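You operate a simulated robot arm through the tools that you are given. There is no shell and no other tool. Be economical: measure what you need, move in short steps, check, and stop when the job is done.

The job below is to be done with a simulated two-armed robot. You get a single attempt, and the scene is never put back.

TASK
Pack up after polishing: close the polish tin and clear the lamp box.
Fine: lamp switch off, lamp knob to 1; the blue rag goes from the lamp box to the black step.
Where things are to end (x, y in the base frame): blue rag within 60 mm of [750, -310].
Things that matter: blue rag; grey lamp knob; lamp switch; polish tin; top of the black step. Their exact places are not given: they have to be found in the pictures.

The check looks at the end state, three seconds after you hand in, the way a careful person would. Anything else that was tipped, shoved, dropped, spilled or broken makes it a failure.

THE ROBOT
Two 7-joint arms with two-finger grippers on one trunk, on a base that drives. Base frame: it is fixed to the floor where the robot stands at the start and does not move with it; the origin is under the middle of the robot, x ahead of it, y to its left, z up; the surface under the hand at the start is at about z = 886. Lengths are in mm, angles in degrees, forces in N, time in s.
The left shoulder is at the start at [40, 175, 1233], the right one opposite. With the tool pointing down near the work surface each hand reaches from about 100 to 840 mm from the robot's upright axis, wherever it stands, measured 20 degrees to its own side. Places, roughly: grey lamp knob [600, -100, 1000]; lamp switch [500, -100, 1000]; top of the black step [700, -400, 900]. Payload 2.94 kg a hand.
Tool frame (each hand has its own): the origin (TCP) lies between the finger pads and is the grasp point; the fingertips stand 30 mm ahead of it; z points along the fingers, y is the line along which they close. Largest opening 138 mm; the body of the gripper starts 109 mm behind the TCP.
Orientation is told as [roll, pitch, yaw] about the base's x, y, z axes, in that order, counted from this pose: with the fingers straight down and closing along the base's y, the tool's x points along the base's -x, its y along +y and its z along -z.

THE INTERFACE
- The arms move only by the tool move_arm. It takes "left_steps", "right_steps" or both (then of equal length, played together; a hand with none holds still); each is text: rows parted by semicolons, each of 7 numbers parted by spaces: the shift along the base's x, y, z in mm, then the turn, a rotation vector about the base's x, y, z in degrees, then the opening, from 0 (shut) to 1 (fully open). In form: dx dy dz ax ay az grip; .... A call has 1 to 8 rows; each row shifts and turns the commanded pose from where the row before left it. Rows are played at 5 a second. More than 50 mm and 8.6 degrees between two rows, or a gripper value outside its range, and nothing of the call is played. A pose out of reach is approached as far as the arm can. The call stops where the force on the tool passes 90 N (or 10 N more than at its start, if that is more) or the arm is blocked; 0.2 s more then pass. The fingers move at their own pace and stop on an object; they squeeze with about 25 N. The grip force told is the motor's: it shows also when the fingers shut on nothing. Time passes only in rows, and 0.2 s behind the last, so rows that do not move let the fingers close. It gives the time, the measured TCP pose, the force on the tool (base axes), the opening and the grip force at its end, in the units of the frame above (readings bear some noise), with the torque about the TCP (base axes, N m) and any sound that the robot's microphone picked up.
- Cameras (640 x 400 px; columns grow to the right, rows downward): "scene" is now at [89.4, -33.1, 1713.4]; the picture's right is [-0.45, -0.90, -0.00], its down [-0.70, 0.35, -0.62] and it looks along [0.56, -0.28, -0.78] (base axes); focal length 249 px, centre (320, 200). "left" rides on the left gripper at [71, -19, -146] in its tool frame; the picture's right is [0.26, 0.97, 0.00], its down [-0.85, 0.23, -0.48] and it looks along [-0.46, 0.12, 0.88] (tool axes); focal length 280 px, centre (320, 200). "right" rides on the right gripper at [71, 19, -146] in its tool frame; the picture's right is [-0.26, 0.96, 0.00], its down [-0.85, -0.23, -0.48] and it looks along [-0.46, -0.12, 0.88] (tool axes); focal length 280 px, centre (320, 200).
- get_image(camera): a new picture of that camera. The clock stands still meanwhile.
- move_column(by): slides the trunk up (or, below 0, down) by that many mm; the arms and the scene camera ride with it, the base frame stays. It gives what a move gives, with no picture.
- base_move(legs): drives the robot by 1 to 6 legs, each [ahead, turn to the left] in mm and degrees, along the robot's own axes; the way and the turn of a leg run together, so that a leg with both is an arc; at most 1500 mm and 180 degrees a leg. The arms and the cameras ride along, it lands a little off, and it stops where it bumps. It gives what a move gives.
- pan_tilt(pan, tilt): turns the head with the scene camera to pan (to the left, within 120 degrees either way) and tilt (down, from -29 to 69), counted from straight ahead of the robot. It gives what a move gives.
- pixel_to_xyz(camera, pixels): for up to 12 pixels [column, row] of the newest picture of that camera ("zoom" is the newest enlarged one), the place [x, y, z] in the base frame of the surface seen there, good to about 2 mm, but the place of the scene camera against the robot may be out by one fixed shift of up to 12 mm in any direction. The clock stands still meanwhile.
- zoom(camera, box): a new picture of the part [left, top, right, bottom] of that camera's present view, enlarged. The clock stands still meanwhile.
- close_job(): hands the job in; it is judged then, once.

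Keep the steps short. Do not move on a guess: measure, check each grasp and each placing, and mend mistakes. In all there are 80 turns and 70 pictures (those below and enlarged ones count). Leave the grippers open and the arms clear of the work at the hand-in unless told otherwise, and finish with a single line.

The tools are called after "Call:" as a command line: name --argument value ..., lists and objects as JSON in quotes. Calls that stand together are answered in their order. move_arm: Moves the arms, as the interface text tells. Its arguments: {"type":"object","properties":{"left_steps":{"type":"string"},"right_steps":{"type":"string"}},"required":[]} The other tools are called the same way: move_column (by) slides the trunk up or down; base_move (legs) drives the base; pan_tilt (pan, tilt) turns the head that bears the scene camera; get_image (camera) takes a picture; pixel_to_xyz (camera, pixels) gives the place of the surface under pixels of a picture; zoom (camera, box) takes an enlarged picture of a part of a camera's view; close_job () hands the job in.

At the start:

```text
time: 0.0
left_eef_pos: [587.8, -12.4, 1390.2]
left_tool_rot: [0.1, 0.0, 0.2]
left_wrist_force: [-0.5, 0.2, -0.3]
left_torque: [0.0, -0.01, -0.01]
left_opening: 138.0
left_grasp_force: 0.1
right_eef_pos: [353.1, -369.0, 1376.1]
right_tool_rot: [-0.1, -0.1, 0.0]
right_wrist_force: [0.6, 0.8, -0.2]
right_torque: [0.0, 0.0, -0.03]
right_opening: 138.3
right_grasp_force: 0.0
trunk travel left (down, up): [-405.0, 330.0]
robot x, y, heading: [2.6, 3.1, -0.2]
head pan, tilt: [-26.4, 51.5]
```

scene: 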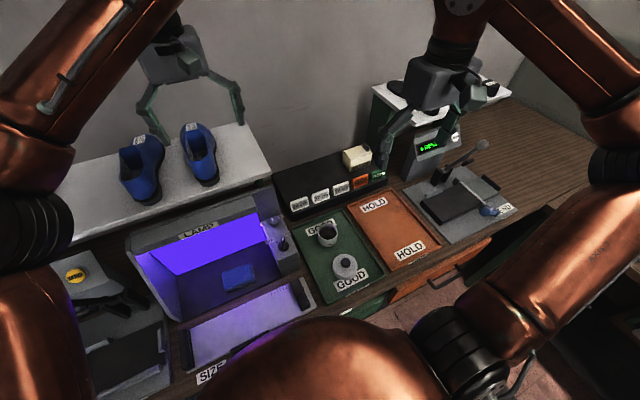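
right: 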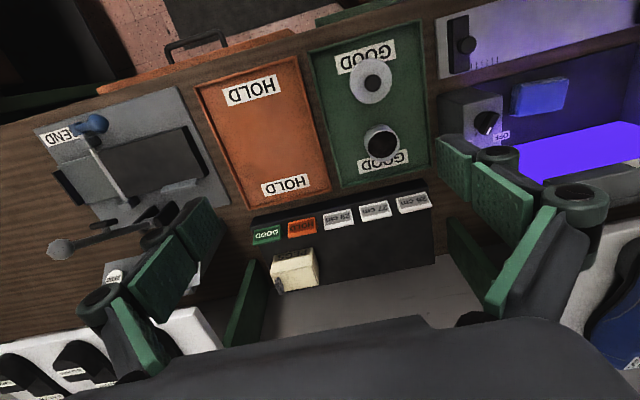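
left: 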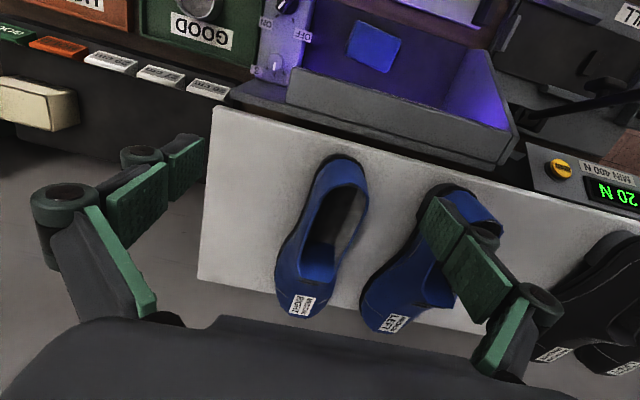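

I see a lamp box with a blue rag in it at scene (238,275), a side panel with a knob and switch near (280,240), and the green tray with the tin and its lid. I'll enlarge these parts.

Call:
zoom --camera "scene" --box '[120, 180, 320, 340]'

Call:
zoom --camera "scene" --box '[260, 130, 460, 300]'

Call:
zoom --camera "right" --box '[300, 0, 640, 215]'

Call:
zoom --camera "left" --box '[150, 0, 470, 200]'

```text
2.50 times, centred on (220, 260) of scene
```

zoom: 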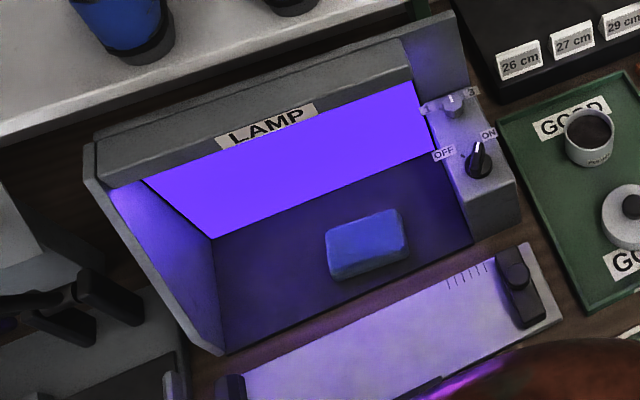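

```text
2.35 times, centred on (360, 215) of scene
```

zoom: 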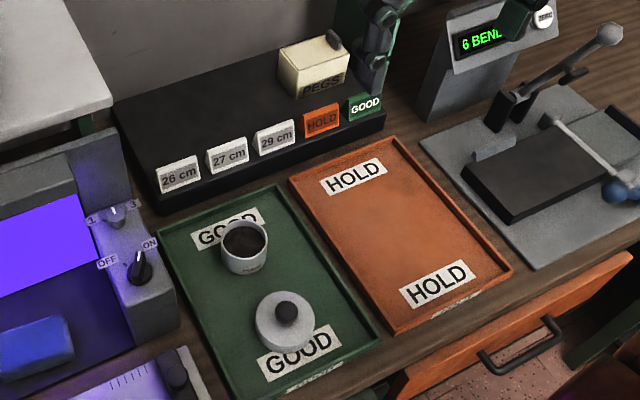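

```text
1.86 times, centred on (470, 108) of right
```

zoom: 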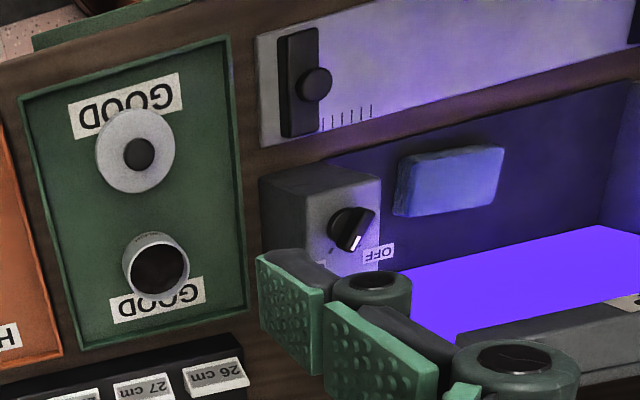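

```text
2.00 times, centred on (310, 100) of left
```

zoom: 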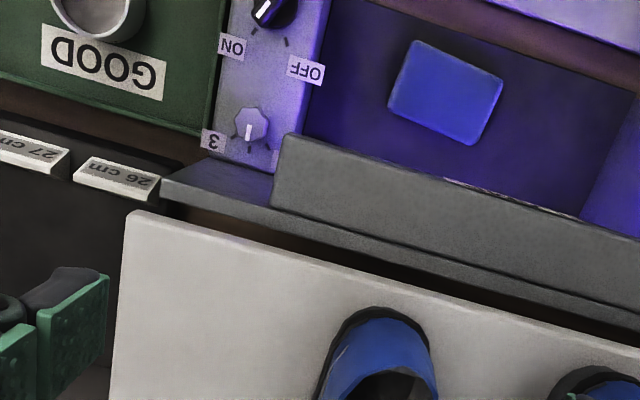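

Next I'll measure key points in the scene and in both wrist cameras.

Call:
pixel_to_xyz --camera "scene" --pixels '[[328, 231], [345, 266], [347, 262], [281, 244], [273, 221], [238, 276], [300, 180], [330, 165], [315, 200], [355, 155], [285, 265]]'

Call:
pixel_to_xyz --camera "right" --pixels '[[373, 82], [360, 85], [382, 145], [398, 145], [485, 123], [470, 110], [540, 96], [340, 240], [380, 240], [295, 270], [400, 230], [260, 235]]'

Call:
pixel_to_xyz --camera "left" --pixels '[[275, 65], [285, 5], [263, 40], [374, 47], [360, 22], [400, 38], [384, 71], [345, 54], [310, 80], [200, 40], [284, 68], [350, 90]]'

```text
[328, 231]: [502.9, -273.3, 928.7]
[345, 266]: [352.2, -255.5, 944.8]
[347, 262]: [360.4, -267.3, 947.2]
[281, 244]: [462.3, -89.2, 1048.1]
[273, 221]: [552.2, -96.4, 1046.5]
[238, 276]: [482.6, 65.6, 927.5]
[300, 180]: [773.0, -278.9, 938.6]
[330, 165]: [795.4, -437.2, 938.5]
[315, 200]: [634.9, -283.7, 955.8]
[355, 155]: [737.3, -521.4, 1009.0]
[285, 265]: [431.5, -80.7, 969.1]
```

```text
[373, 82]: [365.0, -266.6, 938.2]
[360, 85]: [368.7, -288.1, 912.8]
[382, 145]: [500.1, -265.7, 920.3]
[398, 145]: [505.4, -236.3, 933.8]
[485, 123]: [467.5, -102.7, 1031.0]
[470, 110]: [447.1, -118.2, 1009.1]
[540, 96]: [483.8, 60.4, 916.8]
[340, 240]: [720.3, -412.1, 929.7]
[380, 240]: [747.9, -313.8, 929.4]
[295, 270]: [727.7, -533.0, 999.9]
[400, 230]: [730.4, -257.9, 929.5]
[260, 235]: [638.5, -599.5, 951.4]
```

```text
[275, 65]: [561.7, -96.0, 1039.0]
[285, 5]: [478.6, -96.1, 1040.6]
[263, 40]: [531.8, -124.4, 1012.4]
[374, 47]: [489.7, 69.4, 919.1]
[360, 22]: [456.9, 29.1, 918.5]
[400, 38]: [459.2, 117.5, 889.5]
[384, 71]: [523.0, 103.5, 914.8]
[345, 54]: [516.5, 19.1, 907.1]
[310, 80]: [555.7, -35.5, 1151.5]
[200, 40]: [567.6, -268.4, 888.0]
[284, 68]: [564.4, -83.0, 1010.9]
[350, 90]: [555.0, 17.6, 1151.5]
```

I'll send the left arm away to its own side. At the same time the right hand goes to above the lid at about (365,-270) for a closer look.

Call:
move_arm --left_steps "-20 44 0 0 0 0 1;-20 44 0 0 0 0 1;-20 44 0 0 0 0 1;-20 44 0 0 0 0 1;-20 44 0 0 0 0 1;-20 44 0 0 0 0 1;-20 44 0 0 0 0 1;-20 44 0 0 0 0 1" --right_steps "0 12 -28 0 0 0 1;0 12 -28 0 0 0 1;0 12 -28 0 0 0 1;0 12 -28 0 0 0 1;0 12 -28 0 0 0 1;0 12 -28 0 0 0 1;0 12 -28 0 0 0 1;0 12 -28 0 0 0 1"

Call:
get_image --camera "right"

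Call:
get_image --camera "scene"

```text
time: 1.8
left_eef_pos: [427.4, 341.3, 1391.4]
left_tool_rot: [0.0, 0.0, 0.0]
left_wrist_force: [-0.1, 0.9, 0.6]
left_torque: [-0.07, -0.01, -0.02]
left_opening: 137.9
left_grasp_force: 0.0
right_eef_pos: [351.0, -273.2, 1152.7]
right_tool_rot: [0.0, 0.0, -0.1]
right_wrist_force: [-0.5, 0.7, -1.0]
right_torque: [-0.03, -0.03, 0.02]
right_opening: 137.8
right_grasp_force: 0.1
trunk travel left (down, up): [-405.0, 330.0]
robot x, y, heading: [0.4, 1.7, 0.2]
head pan, tilt: [-26.4, 51.5]
```

```text
62 pictures are left
```

right: 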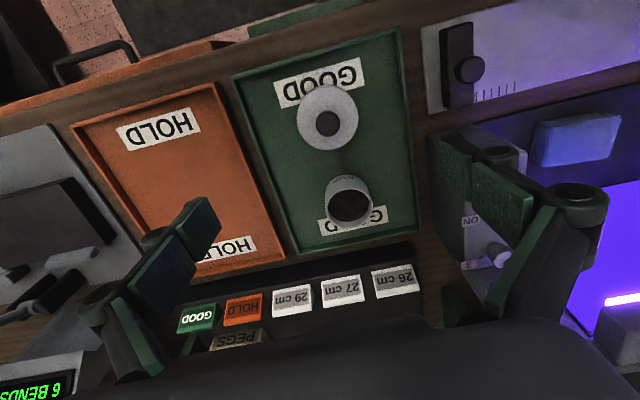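

```text
61 pictures are left
```

scene: 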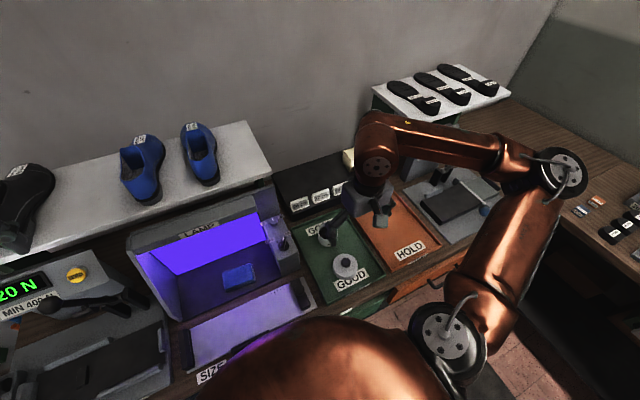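

Now an enlarged look at the lid and tin at right (330,160).

Call:
zoom --camera "right" --box '[250, 70, 410, 240]'

Call:
pixel_to_xyz --camera "right" --pixels '[[327, 123], [327, 90], [327, 148], [300, 118], [355, 118], [342, 178], [350, 226], [326, 205], [373, 203], [352, 207], [345, 160], [280, 150]]'

```text
2.35 times, centred on (330, 155) of right
```

zoom: 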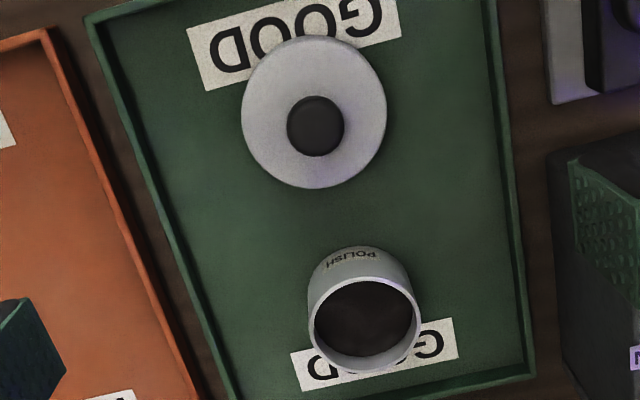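

```text
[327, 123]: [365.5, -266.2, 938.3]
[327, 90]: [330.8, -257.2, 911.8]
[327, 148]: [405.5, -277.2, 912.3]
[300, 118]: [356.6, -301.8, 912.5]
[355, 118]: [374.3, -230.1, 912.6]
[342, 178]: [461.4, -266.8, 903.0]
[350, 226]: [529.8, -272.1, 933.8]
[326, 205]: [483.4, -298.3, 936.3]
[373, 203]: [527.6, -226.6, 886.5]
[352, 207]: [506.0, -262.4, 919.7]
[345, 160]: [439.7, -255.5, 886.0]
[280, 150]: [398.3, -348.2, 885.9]
```

The lid's knob is centred at about (364.5,-265.5), with its top at z 938 and the lid plate at 912. The tin's centre is about (494.5,-265.5) with the rim at 936. I'll go down to just above the knob.

Call:
move_arm --right_steps "6 4 -40 0 0 0 0.6;7 4 -40 0 0 0 0.6;0 0 -40 0 0 0 0.6;0 0 -35 0 0 0 0.6;0 0 -25 0 0 0 0.6;0 0 0 0 0 0 0.6"

Call:
get_image --camera "right"

```text
time: 3.2
left_eef_pos: [427.9, 340.1, 1390.9]
left_tool_rot: [0.0, -0.1, 0.1]
left_wrist_force: [0.4, -0.1, 0.2]
left_torque: [-0.02, 0.03, -0.01]
left_opening: 137.8
left_grasp_force: 0.1
right_eef_pos: [364.6, -265.3, 972.6]
right_tool_rot: [0.0, 0.0, -0.1]
right_wrist_force: [-0.5, 0.3, -0.5]
right_torque: [-0.01, -0.03, -0.01]
right_opening: 82.7
right_grasp_force: 0.1
trunk travel left (down, up): [-405.0, 330.0]
robot x, y, heading: [1.1, 1.2, -0.3]
head pan, tilt: [-26.4, 51.5]
```

```text
59 pictures are left
```

right: 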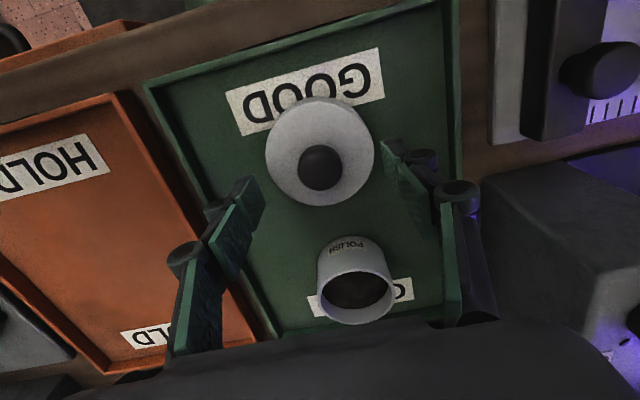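

The knob sits at (320,168), as expected for a centred TCP. I go down to z 946 and close.

Call:
move_arm --right_steps "0 0 -14 0 0 0 0.6;0 0 -12 0 0 0 0.6;0 0 0 0 0 0 0.1;0 0 0 0 0 0 0;0 0 0 0 0 0 0;0 0 0 0 0 0 0"

Call:
get_image --camera "right"

```text
time: 4.6
left_eef_pos: [427.2, 339.8, 1391.6]
left_tool_rot: [0.0, 0.0, 0.1]
left_wrist_force: [0.1, 0.1, -0.3]
left_torque: [0.02, 0.02, 0.0]
left_opening: 138.3
left_grasp_force: 0.0
right_eef_pos: [366.9, -265.6, 945.5]
right_tool_rot: [0.0, 0.0, 0.0]
right_wrist_force: [0.0, 0.2, -0.9]
right_torque: [0.0, -0.01, 0.04]
right_opening: 29.7
right_grasp_force: 24.8
trunk travel left (down, up): [-405.0, 330.0]
robot x, y, heading: [2.0, -1.6, -0.1]
head pan, tilt: [-26.4, 51.5]
```

```text
58 pictures are left
```

right: 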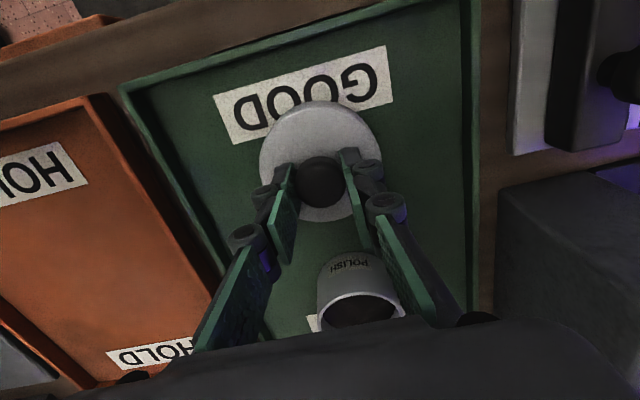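

The knob is held, with 29.7 mm between the fingers. I lift straight up by 80.

Call:
move_arm --right_steps "0 0 -0 0 0 0 0;0 0 20 0 0 0 0;0 0 30 0 0 0 0;0 0 30 0 0 0 0;0 0 0 0 0 0 0"

Call:
get_image --camera "right"

Call:
zoom --camera "scene" --box '[270, 180, 430, 290]'

```text
time: 5.8
left_eef_pos: [427.7, 340.4, 1392.2]
left_tool_rot: [0.1, 0.0, 0.1]
left_wrist_force: [0.2, 0.4, -0.7]
left_torque: [0.03, 0.04, 0.03]
left_opening: 138.0
left_grasp_force: 0.1
right_eef_pos: [366.5, -263.2, 1025.5]
right_tool_rot: [0.0, 0.0, 0.0]
right_wrist_force: [-0.5, -1.1, -1.0]
right_torque: [0.05, -0.04, -0.02]
right_opening: 0.0
right_grasp_force: 25.4
trunk travel left (down, up): [-405.0, 330.0]
robot x, y, heading: [-0.6, 2.8, 0.1]
head pan, tilt: [-26.4, 51.5]
```

```text
57 pictures are left
```

right: 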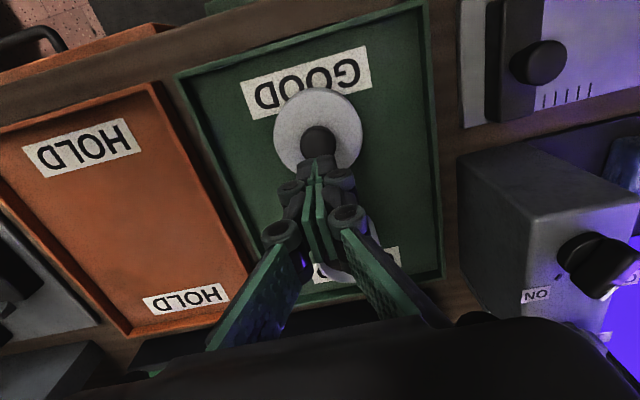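

```text
3.64 times, centred on (350, 235) of scene
```

zoom: 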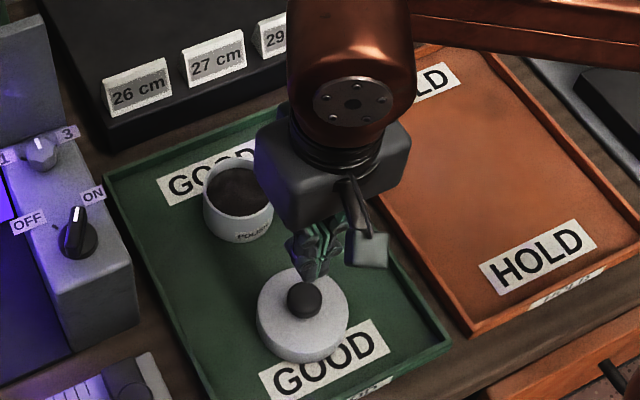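

The rounded knob slipped out: the fingers are fully shut and the lid still stands upright in the tray. I'll open up and measure the lid again so I can grip its plate at the rim instead.

Call:
move_arm --right_steps "0 0 30 0 0 0 1;0 0 30 0 0 0 1;0 0 0 0 0 0 1;0 0 0 0 0 0 1;0 0 0 0 0 0 1;0 0 0 0 0 0 1;0 0 0 0 0 0 1"

Call:
zoom --camera "right" --box '[240, 80, 400, 180]'

Call:
pixel_to_xyz --camera "zoom" --pixels '[[320, 200], [320, 240], [300, 160], [320, 260]]'

```text
time: 7.4
left_eef_pos: [426.5, 340.0, 1392.3]
left_tool_rot: [-0.1, 0.0, 0.2]
left_wrist_force: [0.1, -0.1, -0.8]
left_torque: [0.03, 0.0, 0.02]
left_opening: 138.1
left_grasp_force: 0.1
right_eef_pos: [365.3, -263.6, 1086.3]
right_tool_rot: [0.1, 0.0, 0.0]
right_wrist_force: [-0.1, 0.5, -0.4]
right_torque: [0.01, 0.01, 0.0]
right_opening: 138.0
right_grasp_force: 0.1
trunk travel left (down, up): [-405.0, 330.0]
robot x, y, heading: [2.5, 0.3, 0.3]
head pan, tilt: [-26.4, 51.5]
```

```text
4.00 times, centred on (320, 130) of right
```

zoom: 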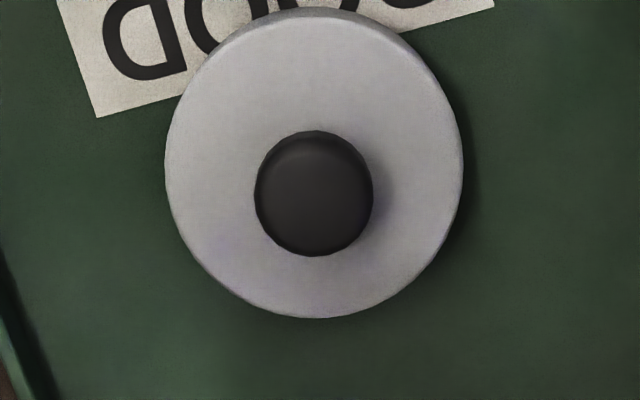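

```text
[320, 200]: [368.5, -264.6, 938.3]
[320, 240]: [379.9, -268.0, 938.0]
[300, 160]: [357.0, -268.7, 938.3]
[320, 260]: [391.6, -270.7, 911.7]
```

The knob top centre is at about (366.5,-265.5) and the plate is about 83 mm across. I'll lower around the plate, with the fingertips ending about 4 mm above the tray floor at TCP z 920.

Call:
move_arm --right_steps "0 -1 -45 0 0 0 0.8;0 -1 -45 0 0 0 0.8;0 0 -40 0 0 0 0.8;0 0 -20 0 0 0 0.8;0 0 0 0 0 0 0.8"

Call:
get_image --camera "right"

```text
time: 8.6
left_eef_pos: [426.3, 339.6, 1391.8]
left_tool_rot: [-0.1, -0.1, 0.0]
left_wrist_force: [-0.4, 0.5, -0.2]
left_torque: [-0.01, 0.01, 0.0]
left_opening: 137.9
left_grasp_force: 0.1
right_eef_pos: [366.7, -265.6, 934.4]
right_tool_rot: [0.1, 0.0, 0.0]
right_wrist_force: [0.1, 0.2, -1.1]
right_torque: [0.02, 0.01, -0.02]
right_opening: 110.5
right_grasp_force: 0.0
trunk travel left (down, up): [-405.0, 330.0]
robot x, y, heading: [-0.1, -0.1, 0.2]
head pan, tilt: [-26.4, 51.5]
```

```text
54 pictures are left
```

right: 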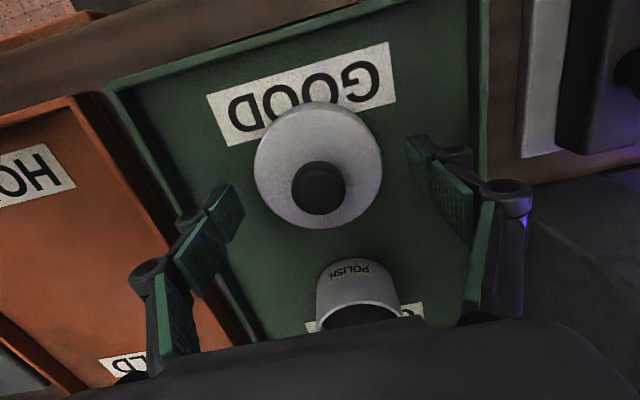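

The hand is centred over the plate. I go down 14 mm and close.

Call:
move_arm --right_steps "0 0 -8 0 0 0 0.8;0 0 -6 0 0 0 0.8;0 0 0 0 0 0 0.3;0 0 0 0 0 0 0.3;0 0 0 0 0 0 0.3;0 0 0 0 0 0 0.3;0 0 0 0 0 0 0.3"

Call:
get_image --camera "right"

```text
time: 10.2
left_eef_pos: [427.6, 339.9, 1392.7]
left_tool_rot: [0.0, 0.0, 0.1]
left_wrist_force: [-0.4, 0.4, -0.1]
left_torque: [0.04, 0.02, -0.02]
left_opening: 138.1
left_grasp_force: 0.1
right_eef_pos: [367.3, -266.2, 921.4]
right_tool_rot: [0.0, 0.0, 0.1]
right_wrist_force: [-0.7, -0.3, -0.4]
right_torque: [-0.01, 0.02, 0.03]
right_opening: 84.0
right_grasp_force: 25.0
trunk travel left (down, up): [-405.0, 330.0]
robot x, y, heading: [1.3, 2.2, -0.0]
head pan, tilt: [-26.4, 51.5]
```

```text
53 pictures are left
```

right: 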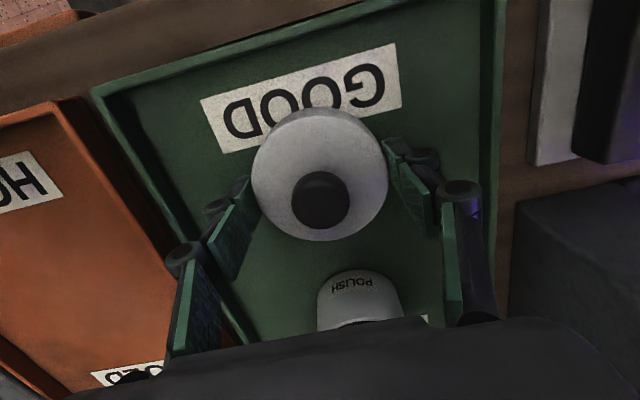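

The plate is gripped at 84 mm. I lift gently.

Call:
move_arm --right_steps "0 0 3 0 0 0 0.3;0 0 5 0 0 0 0.3;0 0 10 0 0 0 0.3;0 0 12 0 0 0 0.3;0 0 0 0 0 0 0.3"

Call:
get_image --camera "right"

```text
time: 11.4
left_eef_pos: [428.5, 339.2, 1391.2]
left_tool_rot: [0.0, -0.1, 0.1]
left_wrist_force: [0.0, -0.3, 0.2]
left_torque: [-0.01, 0.03, 0.02]
left_opening: 138.2
left_grasp_force: 0.1
right_eef_pos: [365.6, -266.4, 950.8]
right_tool_rot: [0.0, -0.1, 0.0]
right_wrist_force: [0.4, -0.1, -0.7]
right_torque: [-0.01, 0.0, -0.02]
right_opening: 83.9
right_grasp_force: 24.6
trunk travel left (down, up): [-405.0, 330.0]
robot x, y, heading: [-0.3, -1.7, -0.1]
head pan, tilt: [-26.4, 51.5]
```

```text
52 pictures are left
```

right: 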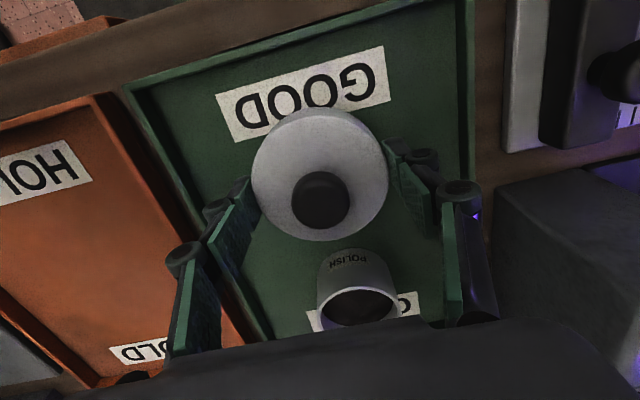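

The lid has lifted and stayed level in the grip. I raise it another 55 and move ahead over the tin (TCP x about 496.5).

Call:
move_arm --right_steps "0 0 25 0 0 0 0.3;0 0 30 0 0 0 0.3;30 0 0 0 0 0 0.3;35 0 0 0 0 0 0.3;35 0 0 0 0 0 0.3;30 0 0 0 0 0 0.3;0 0 0 0 0 0 0.3;0 0 0 0 0 0 0.3"

Call:
get_image --camera "right"

Call:
zoom --camera "scene" --box '[270, 160, 430, 270]'

```text
time: 13.2
left_eef_pos: [426.9, 340.1, 1392.0]
left_tool_rot: [0.0, 0.1, 0.1]
left_wrist_force: [-0.9, -0.3, -0.2]
left_torque: [0.02, 0.04, -0.02]
left_opening: 138.1
left_grasp_force: 0.1
right_eef_pos: [499.2, -266.5, 1006.0]
right_tool_rot: [-0.1, 0.0, 0.0]
right_wrist_force: [0.4, 0.5, -0.4]
right_torque: [-0.02, -0.03, -0.01]
right_opening: 84.1
right_grasp_force: 25.1
trunk travel left (down, up): [-405.0, 330.0]
robot x, y, heading: [0.9, 1.3, -0.0]
head pan, tilt: [-26.4, 51.5]
```

```text
51 pictures are left
```

right: 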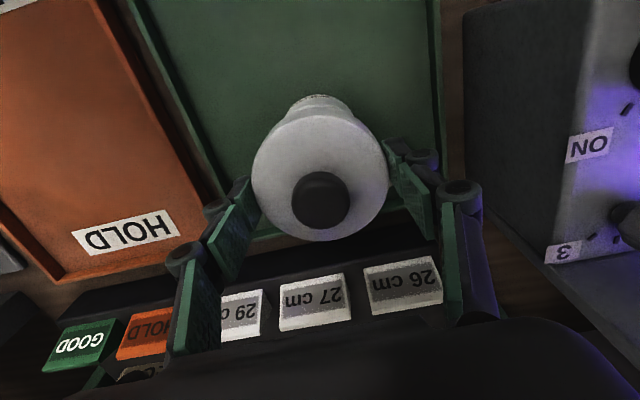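

```text
3.64 times, centred on (350, 215) of scene
```

zoom: 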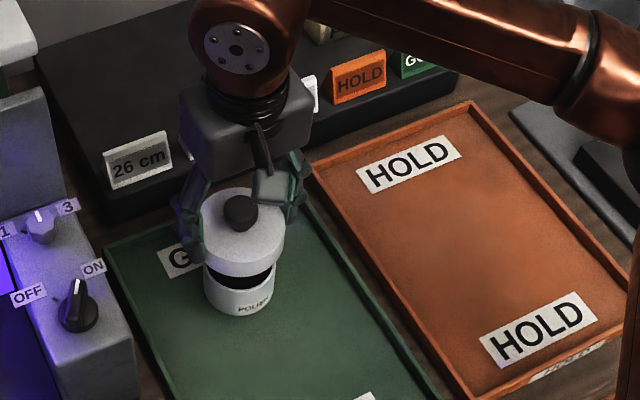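

The lid is over the tin, and both share column ~321 in the right picture. I go down in small steps and watch the force.

Call:
move_arm --right_steps "0 0 -15 0 0 0 0.3;0 0 -13 0 0 0 0.3;0 0 -3 0 0 0 0.3;0 0 0 0 0 0 0.3"

Call:
zoom --camera "scene" --box '[290, 190, 370, 250]'

```text
time: 14.2
left_eef_pos: [426.6, 339.1, 1392.6]
left_tool_rot: [0.0, 0.0, 0.1]
left_wrist_force: [-0.3, 0.2, -0.3]
left_torque: [0.02, -0.05, 0.0]
left_opening: 138.1
left_grasp_force: 0.0
right_eef_pos: [495.9, -266.6, 976.0]
right_tool_rot: [0.0, 0.0, 0.0]
right_wrist_force: [0.0, -0.2, 0.0]
right_torque: [0.03, -0.01, -0.05]
right_opening: 84.0
right_grasp_force: 25.3
trunk travel left (down, up): [-405.0, 330.0]
robot x, y, heading: [-2.9, 2.7, -0.2]
head pan, tilt: [-26.4, 51.5]
```

```text
6.67 times, centred on (330, 220) of scene
```

zoom: 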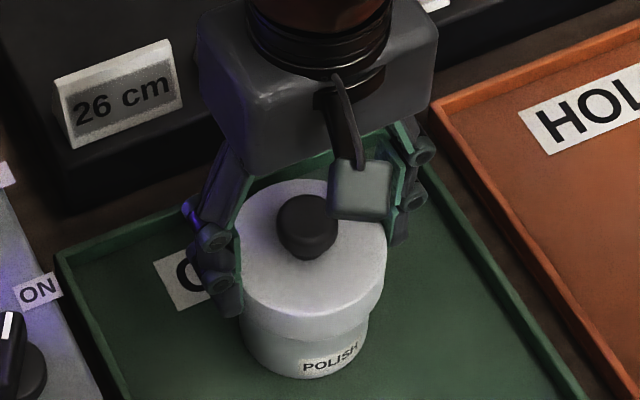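

The lid lines up well. I keep going in 3 mm steps.

Call:
move_arm --right_steps "0 0 -3 0 0 0 0.3;0 0 -2 0 0 0 0.3;0 0 -2 0 0 0 0.3;0 0 0 0 0 0 0.3"

```text
time: 15.2
left_eef_pos: [428.0, 339.9, 1392.2]
left_tool_rot: [0.1, 0.0, 0.1]
left_wrist_force: [0.2, 0.4, 0.3]
left_torque: [-0.01, 0.01, -0.03]
left_opening: 137.9
left_grasp_force: 0.1
right_eef_pos: [496.0, -267.7, 969.0]
right_tool_rot: [0.1, 0.0, 0.1]
right_wrist_force: [-0.5, 0.5, -1.0]
right_torque: [-0.03, -0.05, 0.02]
right_opening: 84.1
right_grasp_force: 25.1
trunk travel left (down, up): [-405.0, 330.0]
robot x, y, heading: [-2.9, 1.6, -0.1]
head pan, tilt: [-26.4, 51.5]
```

No contact yet, so the lid seems to be a cap that goes over the tin. I continue down.

Call:
move_arm --right_steps "0 0 -3 0 0 0 0.3;0 0 -3 0 0 0 0.3;0 0 -3 0 0 0 0.3;0 0 0 0 0 0 0.3"

Call:
zoom --camera "scene" --box '[290, 190, 370, 250]'

```text
time: 16.2
left_eef_pos: [428.0, 340.2, 1391.8]
left_tool_rot: [0.0, 0.0, 0.0]
left_wrist_force: [0.3, 0.4, -0.1]
left_torque: [-0.02, -0.01, -0.01]
left_opening: 138.0
left_grasp_force: 0.0
right_eef_pos: [494.5, -266.5, 959.7]
right_tool_rot: [0.0, 0.0, 0.0]
right_wrist_force: [-0.4, -0.6, -0.2]
right_torque: [0.05, -0.02, -0.01]
right_opening: 83.8
right_grasp_force: 24.8
trunk travel left (down, up): [-405.0, 330.0]
robot x, y, heading: [2.7, 1.2, 0.0]
head pan, tilt: [-26.4, 51.5]
```

```text
6.67 times, centred on (330, 220) of scene
```

zoom: 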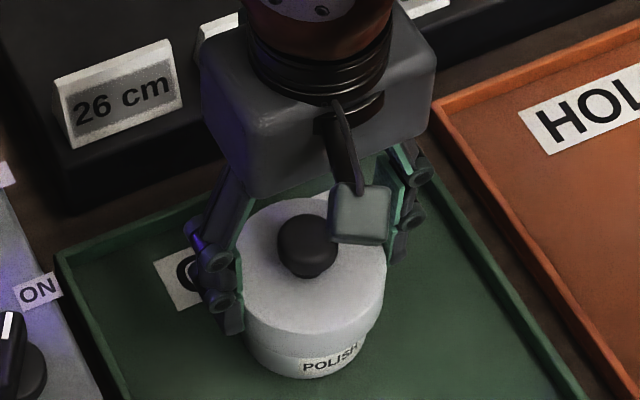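

The cap is sliding over the tin without force. I continue until I feel contact.

Call:
move_arm --right_steps "0 0 -3 0 0 0 0.3;0 0 -2 0 0 0 0.3;0 0 -2 0 0 0 0.3;0 0 0 0 0 0 0.3"

```text
time: 17.2
left_eef_pos: [428.1, 340.1, 1391.4]
left_tool_rot: [0.0, 0.0, 0.1]
left_wrist_force: [-0.1, 0.0, -0.3]
left_torque: [0.0, -0.02, 0.01]
left_opening: 138.1
left_grasp_force: 0.1
right_eef_pos: [496.2, -266.2, 950.9]
right_tool_rot: [0.0, 0.0, 0.1]
right_wrist_force: [0.5, 0.0, -1.7]
right_torque: [-0.03, 0.01, 0.02]
right_opening: 83.7
right_grasp_force: 24.8
trunk travel left (down, up): [-405.0, 330.0]
robot x, y, heading: [-3.1, -0.2, 0.2]
head pan, tilt: [-26.4, 51.5]
```

Call:
move_arm --right_steps "0 0 -2 0 0 0 0.3;0 0 -1 0 0 0 0.3;0 0 -1 0 0 0 0.3;0 0 0 0 0 0 0.3"

Call:
zoom --camera "scene" --box '[290, 190, 370, 250]'

```text
time: 18.2
left_eef_pos: [427.6, 339.2, 1392.1]
left_tool_rot: [0.0, 0.0, 0.2]
left_wrist_force: [0.3, 0.4, -1.0]
left_torque: [0.05, -0.01, 0.02]
left_opening: 138.2
left_grasp_force: 0.1
right_eef_pos: [496.3, -266.5, 949.5]
right_tool_rot: [0.1, 0.0, 0.0]
right_wrist_force: [-0.6, -0.5, 4.2]
right_torque: [0.0, 0.13, -0.02]
right_opening: 84.1
right_grasp_force: 25.4
trunk travel left (down, up): [-405.0, 330.0]
robot x, y, heading: [0.6, 0.1, 0.1]
head pan, tilt: [-26.4, 51.5]
```

```text
6.67 times, centred on (330, 220) of scene
```

zoom: 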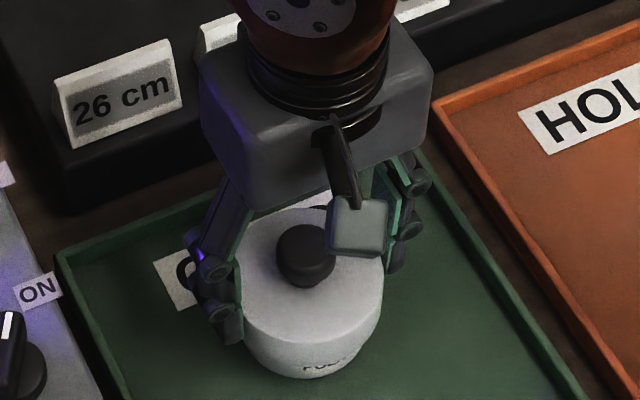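

Contact shows at 4 N with the plate top at about z 940, roughly the rim plus the plate thickness. I press a little more to be sure it seats, then release and rise.

Call:
move_arm --right_steps "0 0 -2 0 0 0 0.3;0 0 -1 0 0 0 0.3;0 0 0 0 0 0 0.3"

```text
time: 19.0
left_eef_pos: [427.2, 340.7, 1392.9]
left_tool_rot: [0.0, 0.0, 0.0]
left_wrist_force: [0.0, 0.1, -0.1]
left_torque: [-0.02, -0.01, 0.04]
left_opening: 138.0
left_grasp_force: 0.1
right_eef_pos: [494.7, -266.0, 947.8]
right_tool_rot: [-0.1, -0.1, 0.0]
right_wrist_force: [1.5, -1.5, 18.6]
right_torque: [-0.07, -0.06, -0.05]
right_opening: 84.2
right_grasp_force: 25.3
trunk travel left (down, up): [-405.0, 330.0]
robot x, y, heading: [1.0, -0.2, 0.1]
head pan, tilt: [-26.4, 51.5]
```

The force is 18.6 N without movement, so the lid is seated. I take off the push, open, and rise.

Call:
move_arm --right_steps "0 0 3 0 0 0 0.3;0 0 0 0 0 0 0.8;0 0 0 0 0 0 0.8;0 0 0 0 0 0 0.8;0 0 40 0 0 0 0.8;0 0 50 0 0 0 0.8;0 0 50 0 0 0 0.8"

Call:
get_image --camera "right"

Call:
zoom --camera "scene" --box '[290, 190, 370, 250]'

```text
time: 20.6
left_eef_pos: [426.8, 340.2, 1391.1]
left_tool_rot: [-0.1, -0.1, 0.0]
left_wrist_force: [-1.0, 0.8, 0.6]
left_torque: [-0.05, -0.05, 0.0]
left_opening: 138.0
left_grasp_force: 0.0
right_eef_pos: [492.6, -268.0, 1090.1]
right_tool_rot: [0.0, 0.1, 0.0]
right_wrist_force: [-0.8, -0.2, 0.5]
right_torque: [-0.03, 0.0, 0.03]
right_opening: 110.3
right_grasp_force: 0.0
trunk travel left (down, up): [-405.0, 330.0]
robot x, y, heading: [-0.1, -1.9, 0.1]
head pan, tilt: [-26.4, 51.5]
```

```text
46 pictures are left
```

right: 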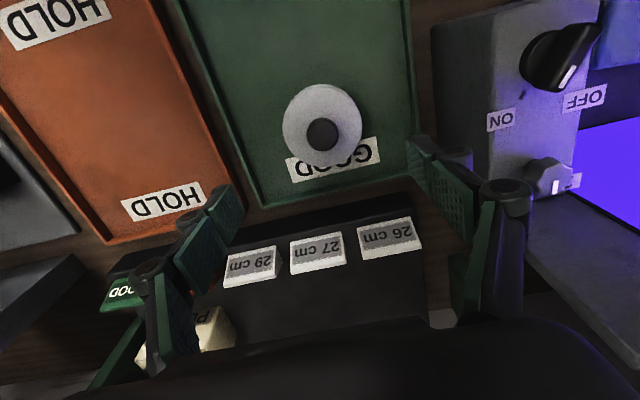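

```text
6.67 times, centred on (330, 220) of scene
```

zoom: 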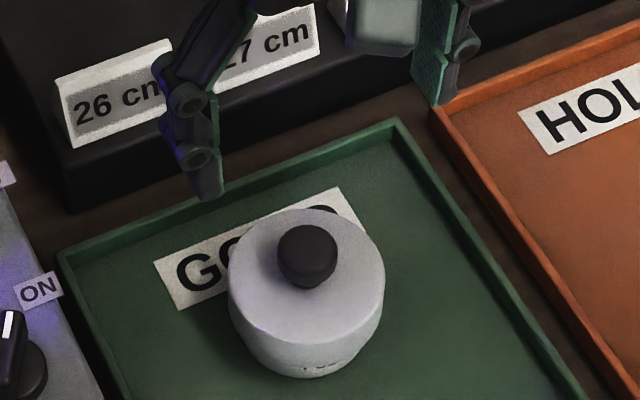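

The tin is closed and upright. Next come the switch and knob, so I move the hand over the panel side for a good view.

Call:
move_arm --right_steps "-5 30 20 0 0 0 1;-15 35 20 0 0 0 1;-15 35 20 0 0 0 1;-15 35 20 0 0 0 1;-15 35 0 0 0 0 1;0 0 0 0 0 0 1"

Call:
get_image --camera "right"

Call:
zoom --camera "right" --box '[240, 100, 400, 200]'

```text
time: 22.0
left_eef_pos: [427.8, 339.5, 1392.7]
left_tool_rot: [0.0, 0.1, 0.1]
left_wrist_force: [0.6, -0.4, -0.3]
left_torque: [0.04, 0.04, -0.03]
left_opening: 138.2
left_grasp_force: 0.1
right_eef_pos: [429.3, -98.4, 1167.6]
right_tool_rot: [0.1, 0.1, -0.1]
right_wrist_force: [-0.1, -0.6, -0.2]
right_torque: [0.02, -0.02, -0.03]
right_opening: 138.2
right_grasp_force: 0.1
trunk travel left (down, up): [-405.0, 330.0]
robot x, y, heading: [2.6, 0.1, 0.1]
head pan, tilt: [-26.4, 51.5]
```

```text
44 pictures are left
```

right: 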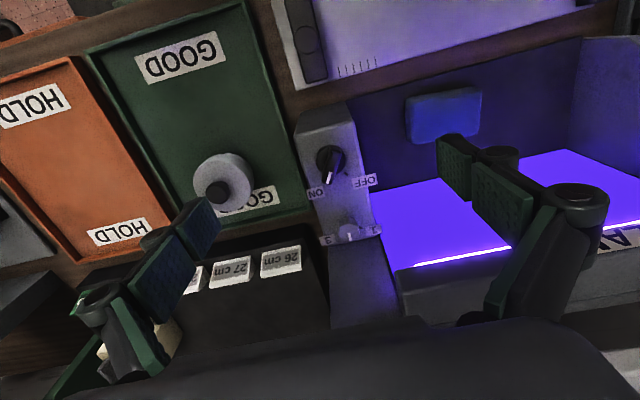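

```text
4.00 times, centred on (320, 150) of right
```

zoom: 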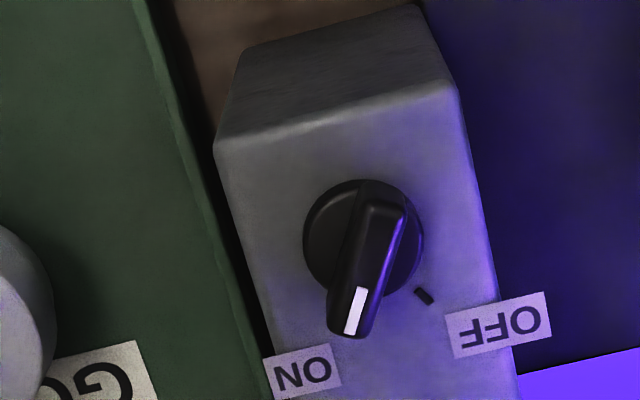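

The switch is a turn knob with a bar handle, and its white mark points at ON. I measure the axis, the pointer, the OFF tick and the grey knob.

Call:
pixel_to_xyz --camera "zoom" --pixels '[[424, 296], [355, 310], [382, 210], [368, 260], [320, 230], [415, 245], [360, 185], [300, 290], [440, 270]]'

Call:
zoom --camera "right" --box '[300, 180, 400, 260]'

Call:
pixel_to_xyz --camera "zoom" --pixels '[[320, 260], [290, 260], [350, 260], [320, 300], [250, 300], [400, 300], [320, 340]]'

```text
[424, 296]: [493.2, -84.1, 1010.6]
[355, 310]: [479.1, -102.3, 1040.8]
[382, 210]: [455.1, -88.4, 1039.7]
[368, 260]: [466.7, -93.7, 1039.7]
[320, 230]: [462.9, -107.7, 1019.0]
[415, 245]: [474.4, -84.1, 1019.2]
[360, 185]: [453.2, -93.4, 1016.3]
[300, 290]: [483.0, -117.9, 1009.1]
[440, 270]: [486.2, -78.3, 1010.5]
```

```text
5.00 times, centred on (350, 220) of right
```

zoom: 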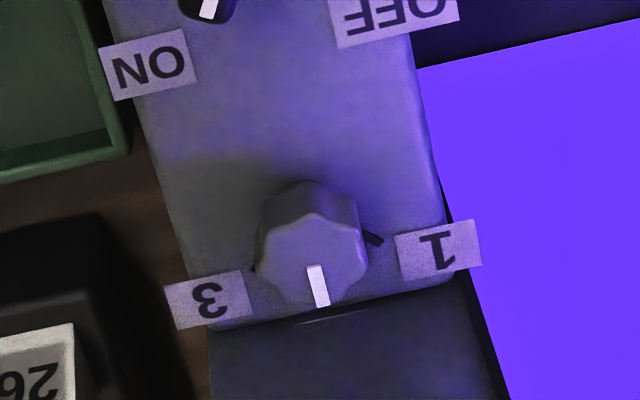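

```text
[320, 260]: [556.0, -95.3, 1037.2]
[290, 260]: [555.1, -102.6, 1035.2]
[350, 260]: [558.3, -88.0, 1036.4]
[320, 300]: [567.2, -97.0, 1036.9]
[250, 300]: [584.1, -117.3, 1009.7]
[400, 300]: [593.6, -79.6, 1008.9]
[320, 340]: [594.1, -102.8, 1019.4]
```

The handle lies along about -30°, its axis is near (471,-97), and the OFF tick is at about +30°. So the switch needs a 60° turn counter-clockwise from above. I turn the hand to -30° and come over the axis.

Call:
move_arm --right_steps "11 0.5 -15 0 0 -7.5 0.6;11 0.5 -15 0 0 -7.5 0.4;10 0.5 -15 0 0 -7.5 0.4;10 0 -20 0 0 -7.5 0.4;0 0 -20 0 0 0 0.4;0 0 0 0 0 0 0.4;0 0 0 0 0 0 0.4"

Call:
get_image --camera "right"

```text
time: 23.6
left_eef_pos: [427.9, 339.7, 1392.2]
left_tool_rot: [0.0, 0.0, 0.1]
left_wrist_force: [0.1, 0.0, -0.6]
left_torque: [-0.02, 0.0, -0.01]
left_opening: 138.0
left_grasp_force: 0.1
right_eef_pos: [471.8, -95.2, 1082.7]
right_tool_rot: [0.0, 0.1, -30.0]
right_wrist_force: [0.7, -0.6, -0.7]
right_torque: [-0.03, 0.0, 0.03]
right_opening: 55.3
right_grasp_force: 0.1
trunk travel left (down, up): [-405.0, 330.0]
robot x, y, heading: [-3.3, -2.1, -0.1]
head pan, tilt: [-26.4, 51.5]
```

```text
41 pictures are left
```

right: 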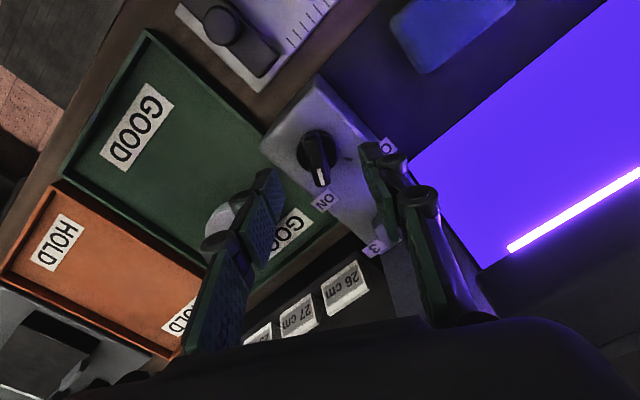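

I measure the handle again from this closer view.

Call:
zoom --camera "right" --box '[270, 120, 370, 200]'

```text
5.00 times, centred on (320, 160) of right
```

zoom: 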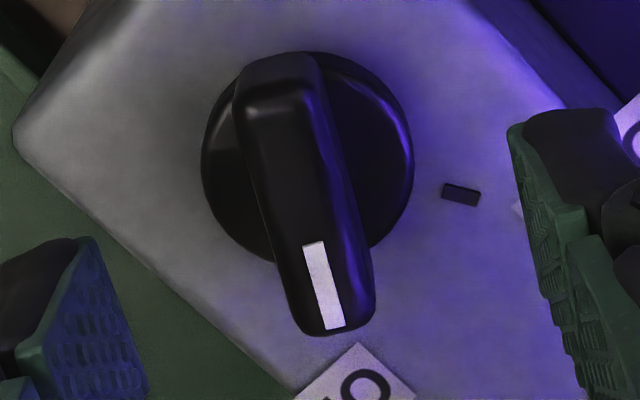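

Call:
pixel_to_xyz --camera "zoom" --pixels '[[280, 90], [290, 150], [302, 200], [322, 290], [240, 170], [310, 100], [390, 150], [461, 195], [335, 325], [220, 150], [308, 70]]'

```text
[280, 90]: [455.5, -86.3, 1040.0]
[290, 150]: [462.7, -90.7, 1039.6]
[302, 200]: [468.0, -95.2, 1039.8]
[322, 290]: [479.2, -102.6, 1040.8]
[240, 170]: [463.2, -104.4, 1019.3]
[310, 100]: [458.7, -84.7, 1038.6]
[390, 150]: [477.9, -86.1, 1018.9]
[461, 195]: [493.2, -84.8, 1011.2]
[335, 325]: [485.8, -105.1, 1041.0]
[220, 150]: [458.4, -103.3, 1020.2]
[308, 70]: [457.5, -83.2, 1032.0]
```

The handle's middle is at (469.5,-95.5). I shift by (-1.5,+1), go down so the tips are about 3 mm above the disc, and close on the bar.

Call:
move_arm --right_steps "-1.5 1 -10 0 0 0 0.4;0 0 -12 0 0 0 0.4;0 0 -7 0 0 0 0.4;0 0 0 0 0 0 0;0 0 0 0 0 0 0;0 0 0 0 0 0 0;0 0 0 0 0 0 0"

Call:
get_image --camera "right"

```text
time: 25.2
left_eef_pos: [427.1, 338.5, 1392.3]
left_tool_rot: [0.0, 0.0, 0.1]
left_wrist_force: [0.6, 0.7, 0.2]
left_torque: [0.01, 0.01, 0.01]
left_opening: 138.1
left_grasp_force: 0.1
right_eef_pos: [469.7, -95.1, 1053.6]
right_tool_rot: [-0.1, 0.0, -30.1]
right_wrist_force: [-7.1, -7.6, -6.3]
right_torque: [-0.46, -0.04, -0.02]
right_opening: 12.7
right_grasp_force: 39.6
trunk travel left (down, up): [-405.0, 330.0]
robot x, y, heading: [-1.5, 0.2, 0.3]
head pan, tilt: [-26.4, 51.5]
```

```text
39 pictures are left
```

right: 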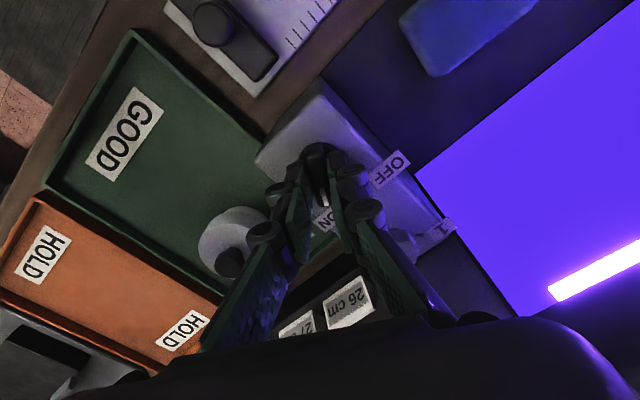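

The bar is held at 12.7 mm, with a small sideways load of 10 N. I ease by (-0.5,-0.8) and turn counter-clockwise.

Call:
move_arm --right_steps "-0.5 -0.8 0 0 0 0 0;0 0 0 0 0 7.5 0;0 0 0 0 0 7.5 0;0 0 0 0 0 7.5 0;0 0 0 0 0 7.5 0;0 0 0 0 0 7.5 0;0 0 0 0 0 7.5 0"

Call:
get_image --camera "right"

```text
time: 26.8
left_eef_pos: [426.8, 337.3, 1393.3]
left_tool_rot: [0.0, 0.1, 0.1]
left_wrist_force: [0.2, -0.9, 1.1]
left_torque: [-0.05, -0.03, 0.01]
left_opening: 137.9
left_grasp_force: 0.1
right_eef_pos: [469.5, -96.8, 1054.0]
right_tool_rot: [0.1, 0.2, 15.1]
right_wrist_force: [-18.0, -13.1, -17.3]
right_torque: [-0.33, 0.46, 0.0]
right_opening: 12.9
right_grasp_force: 39.6
trunk travel left (down, up): [-405.0, 330.0]
robot x, y, heading: [-4.9, 0.2, -0.2]
head pan, tilt: [-26.4, 51.5]
```

```text
38 pictures are left
```

right: 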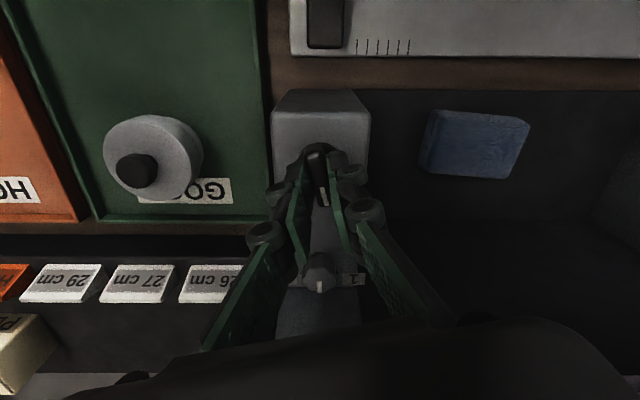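

The lamp has gone out. I finish the turn to the OFF tick at about 27° and ease the sideways load.

Call:
move_arm --right_steps "-0.8 -0.4 0 0 0 6 0;0 0 0 0 0 6 0;0 0 0 0 0 0 0"

```text
time: 27.6
left_eef_pos: [427.0, 338.3, 1391.6]
left_tool_rot: [0.0, 0.0, 0.1]
left_wrist_force: [0.1, -0.4, 0.3]
left_torque: [0.03, -0.02, 0.03]
left_opening: 138.1
left_grasp_force: 0.1
right_eef_pos: [469.5, -96.6, 1054.7]
right_tool_rot: [0.0, 0.0, 27.1]
right_wrist_force: [-16.6, -10.1, -14.6]
right_torque: [-0.61, 1.07, 0.0]
right_opening: 12.8
right_grasp_force: 39.9
trunk travel left (down, up): [-405.0, 330.0]
robot x, y, heading: [0.4, -2.5, -0.1]
head pan, tilt: [-26.4, 51.5]
```

Now I open the fingers, rise, and look.

Call:
move_arm --right_steps "0 0 0 0 0 0 0.4;0 0 0 0 0 0 0.4;0 0 0 0 0 0 0.4;0 0 20 0 0 0 0.4;0 0 30 0 0 0 0.4;0 0 30 0 0 0 0.4;0 0 0 0 0 0 0.4"

Call:
zoom --camera "right" --box '[260, 110, 380, 260]'

Call:
pixel_to_xyz --camera "zoom" --pixels '[[320, 200], [320, 150]]'

Call:
get_image --camera "right"

```text
time: 29.2
left_eef_pos: [428.7, 339.0, 1392.5]
left_tool_rot: [0.0, 0.0, 0.1]
left_wrist_force: [0.0, -0.4, -0.1]
left_torque: [0.03, 0.0, -0.01]
left_opening: 138.2
left_grasp_force: 0.2
right_eef_pos: [468.5, -93.9, 1134.4]
right_tool_rot: [0.0, 0.1, 27.0]
right_wrist_force: [-0.5, -0.7, 0.2]
right_torque: [0.01, 0.01, 0.0]
right_opening: 55.1
right_grasp_force: 0.0
trunk travel left (down, up): [-405.0, 330.0]
robot x, y, heading: [0.4, -3.1, -0.2]
head pan, tilt: [-26.4, 51.5]
```

```text
2.67 times, centred on (320, 185) of right
```

zoom: 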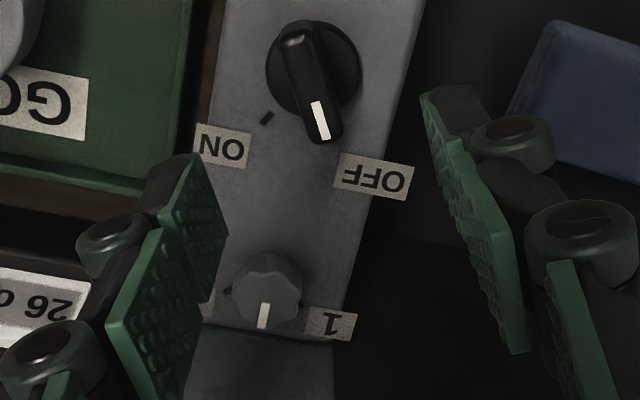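

```text
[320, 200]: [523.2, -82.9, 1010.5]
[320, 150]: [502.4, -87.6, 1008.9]
```

```text
36 pictures are left
```

right: 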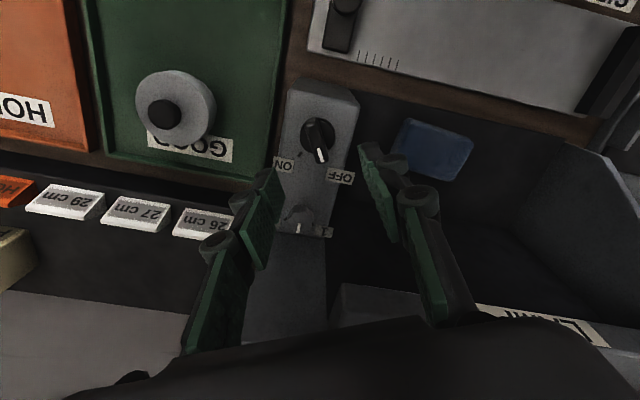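

The switch now points at OFF and the lamp is dark. Before going near the grey knob I check its surroundings: the heights of the roof and the back plate.

Call:
zoom --camera "scene" --box '[130, 180, 310, 300]'

Call:
pixel_to_xyz --camera "right" --pixels '[[285, 250], [290, 300], [320, 250], [335, 290], [350, 310], [400, 290], [345, 285], [300, 325], [324, 233], [300, 216]]'

```text
3.33 times, centred on (220, 240) of scene
```

zoom: 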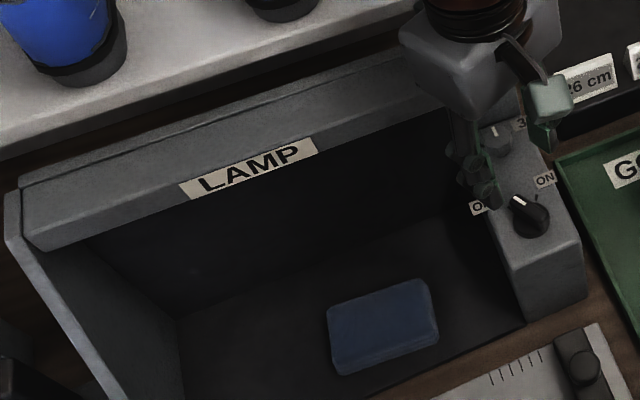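

```text
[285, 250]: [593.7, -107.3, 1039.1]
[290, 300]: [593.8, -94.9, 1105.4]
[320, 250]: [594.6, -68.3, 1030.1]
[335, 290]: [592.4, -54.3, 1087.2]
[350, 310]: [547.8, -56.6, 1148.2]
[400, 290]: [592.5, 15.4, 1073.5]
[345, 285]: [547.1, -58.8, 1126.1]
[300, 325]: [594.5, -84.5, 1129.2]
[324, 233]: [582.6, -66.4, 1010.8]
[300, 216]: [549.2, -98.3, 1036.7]
```

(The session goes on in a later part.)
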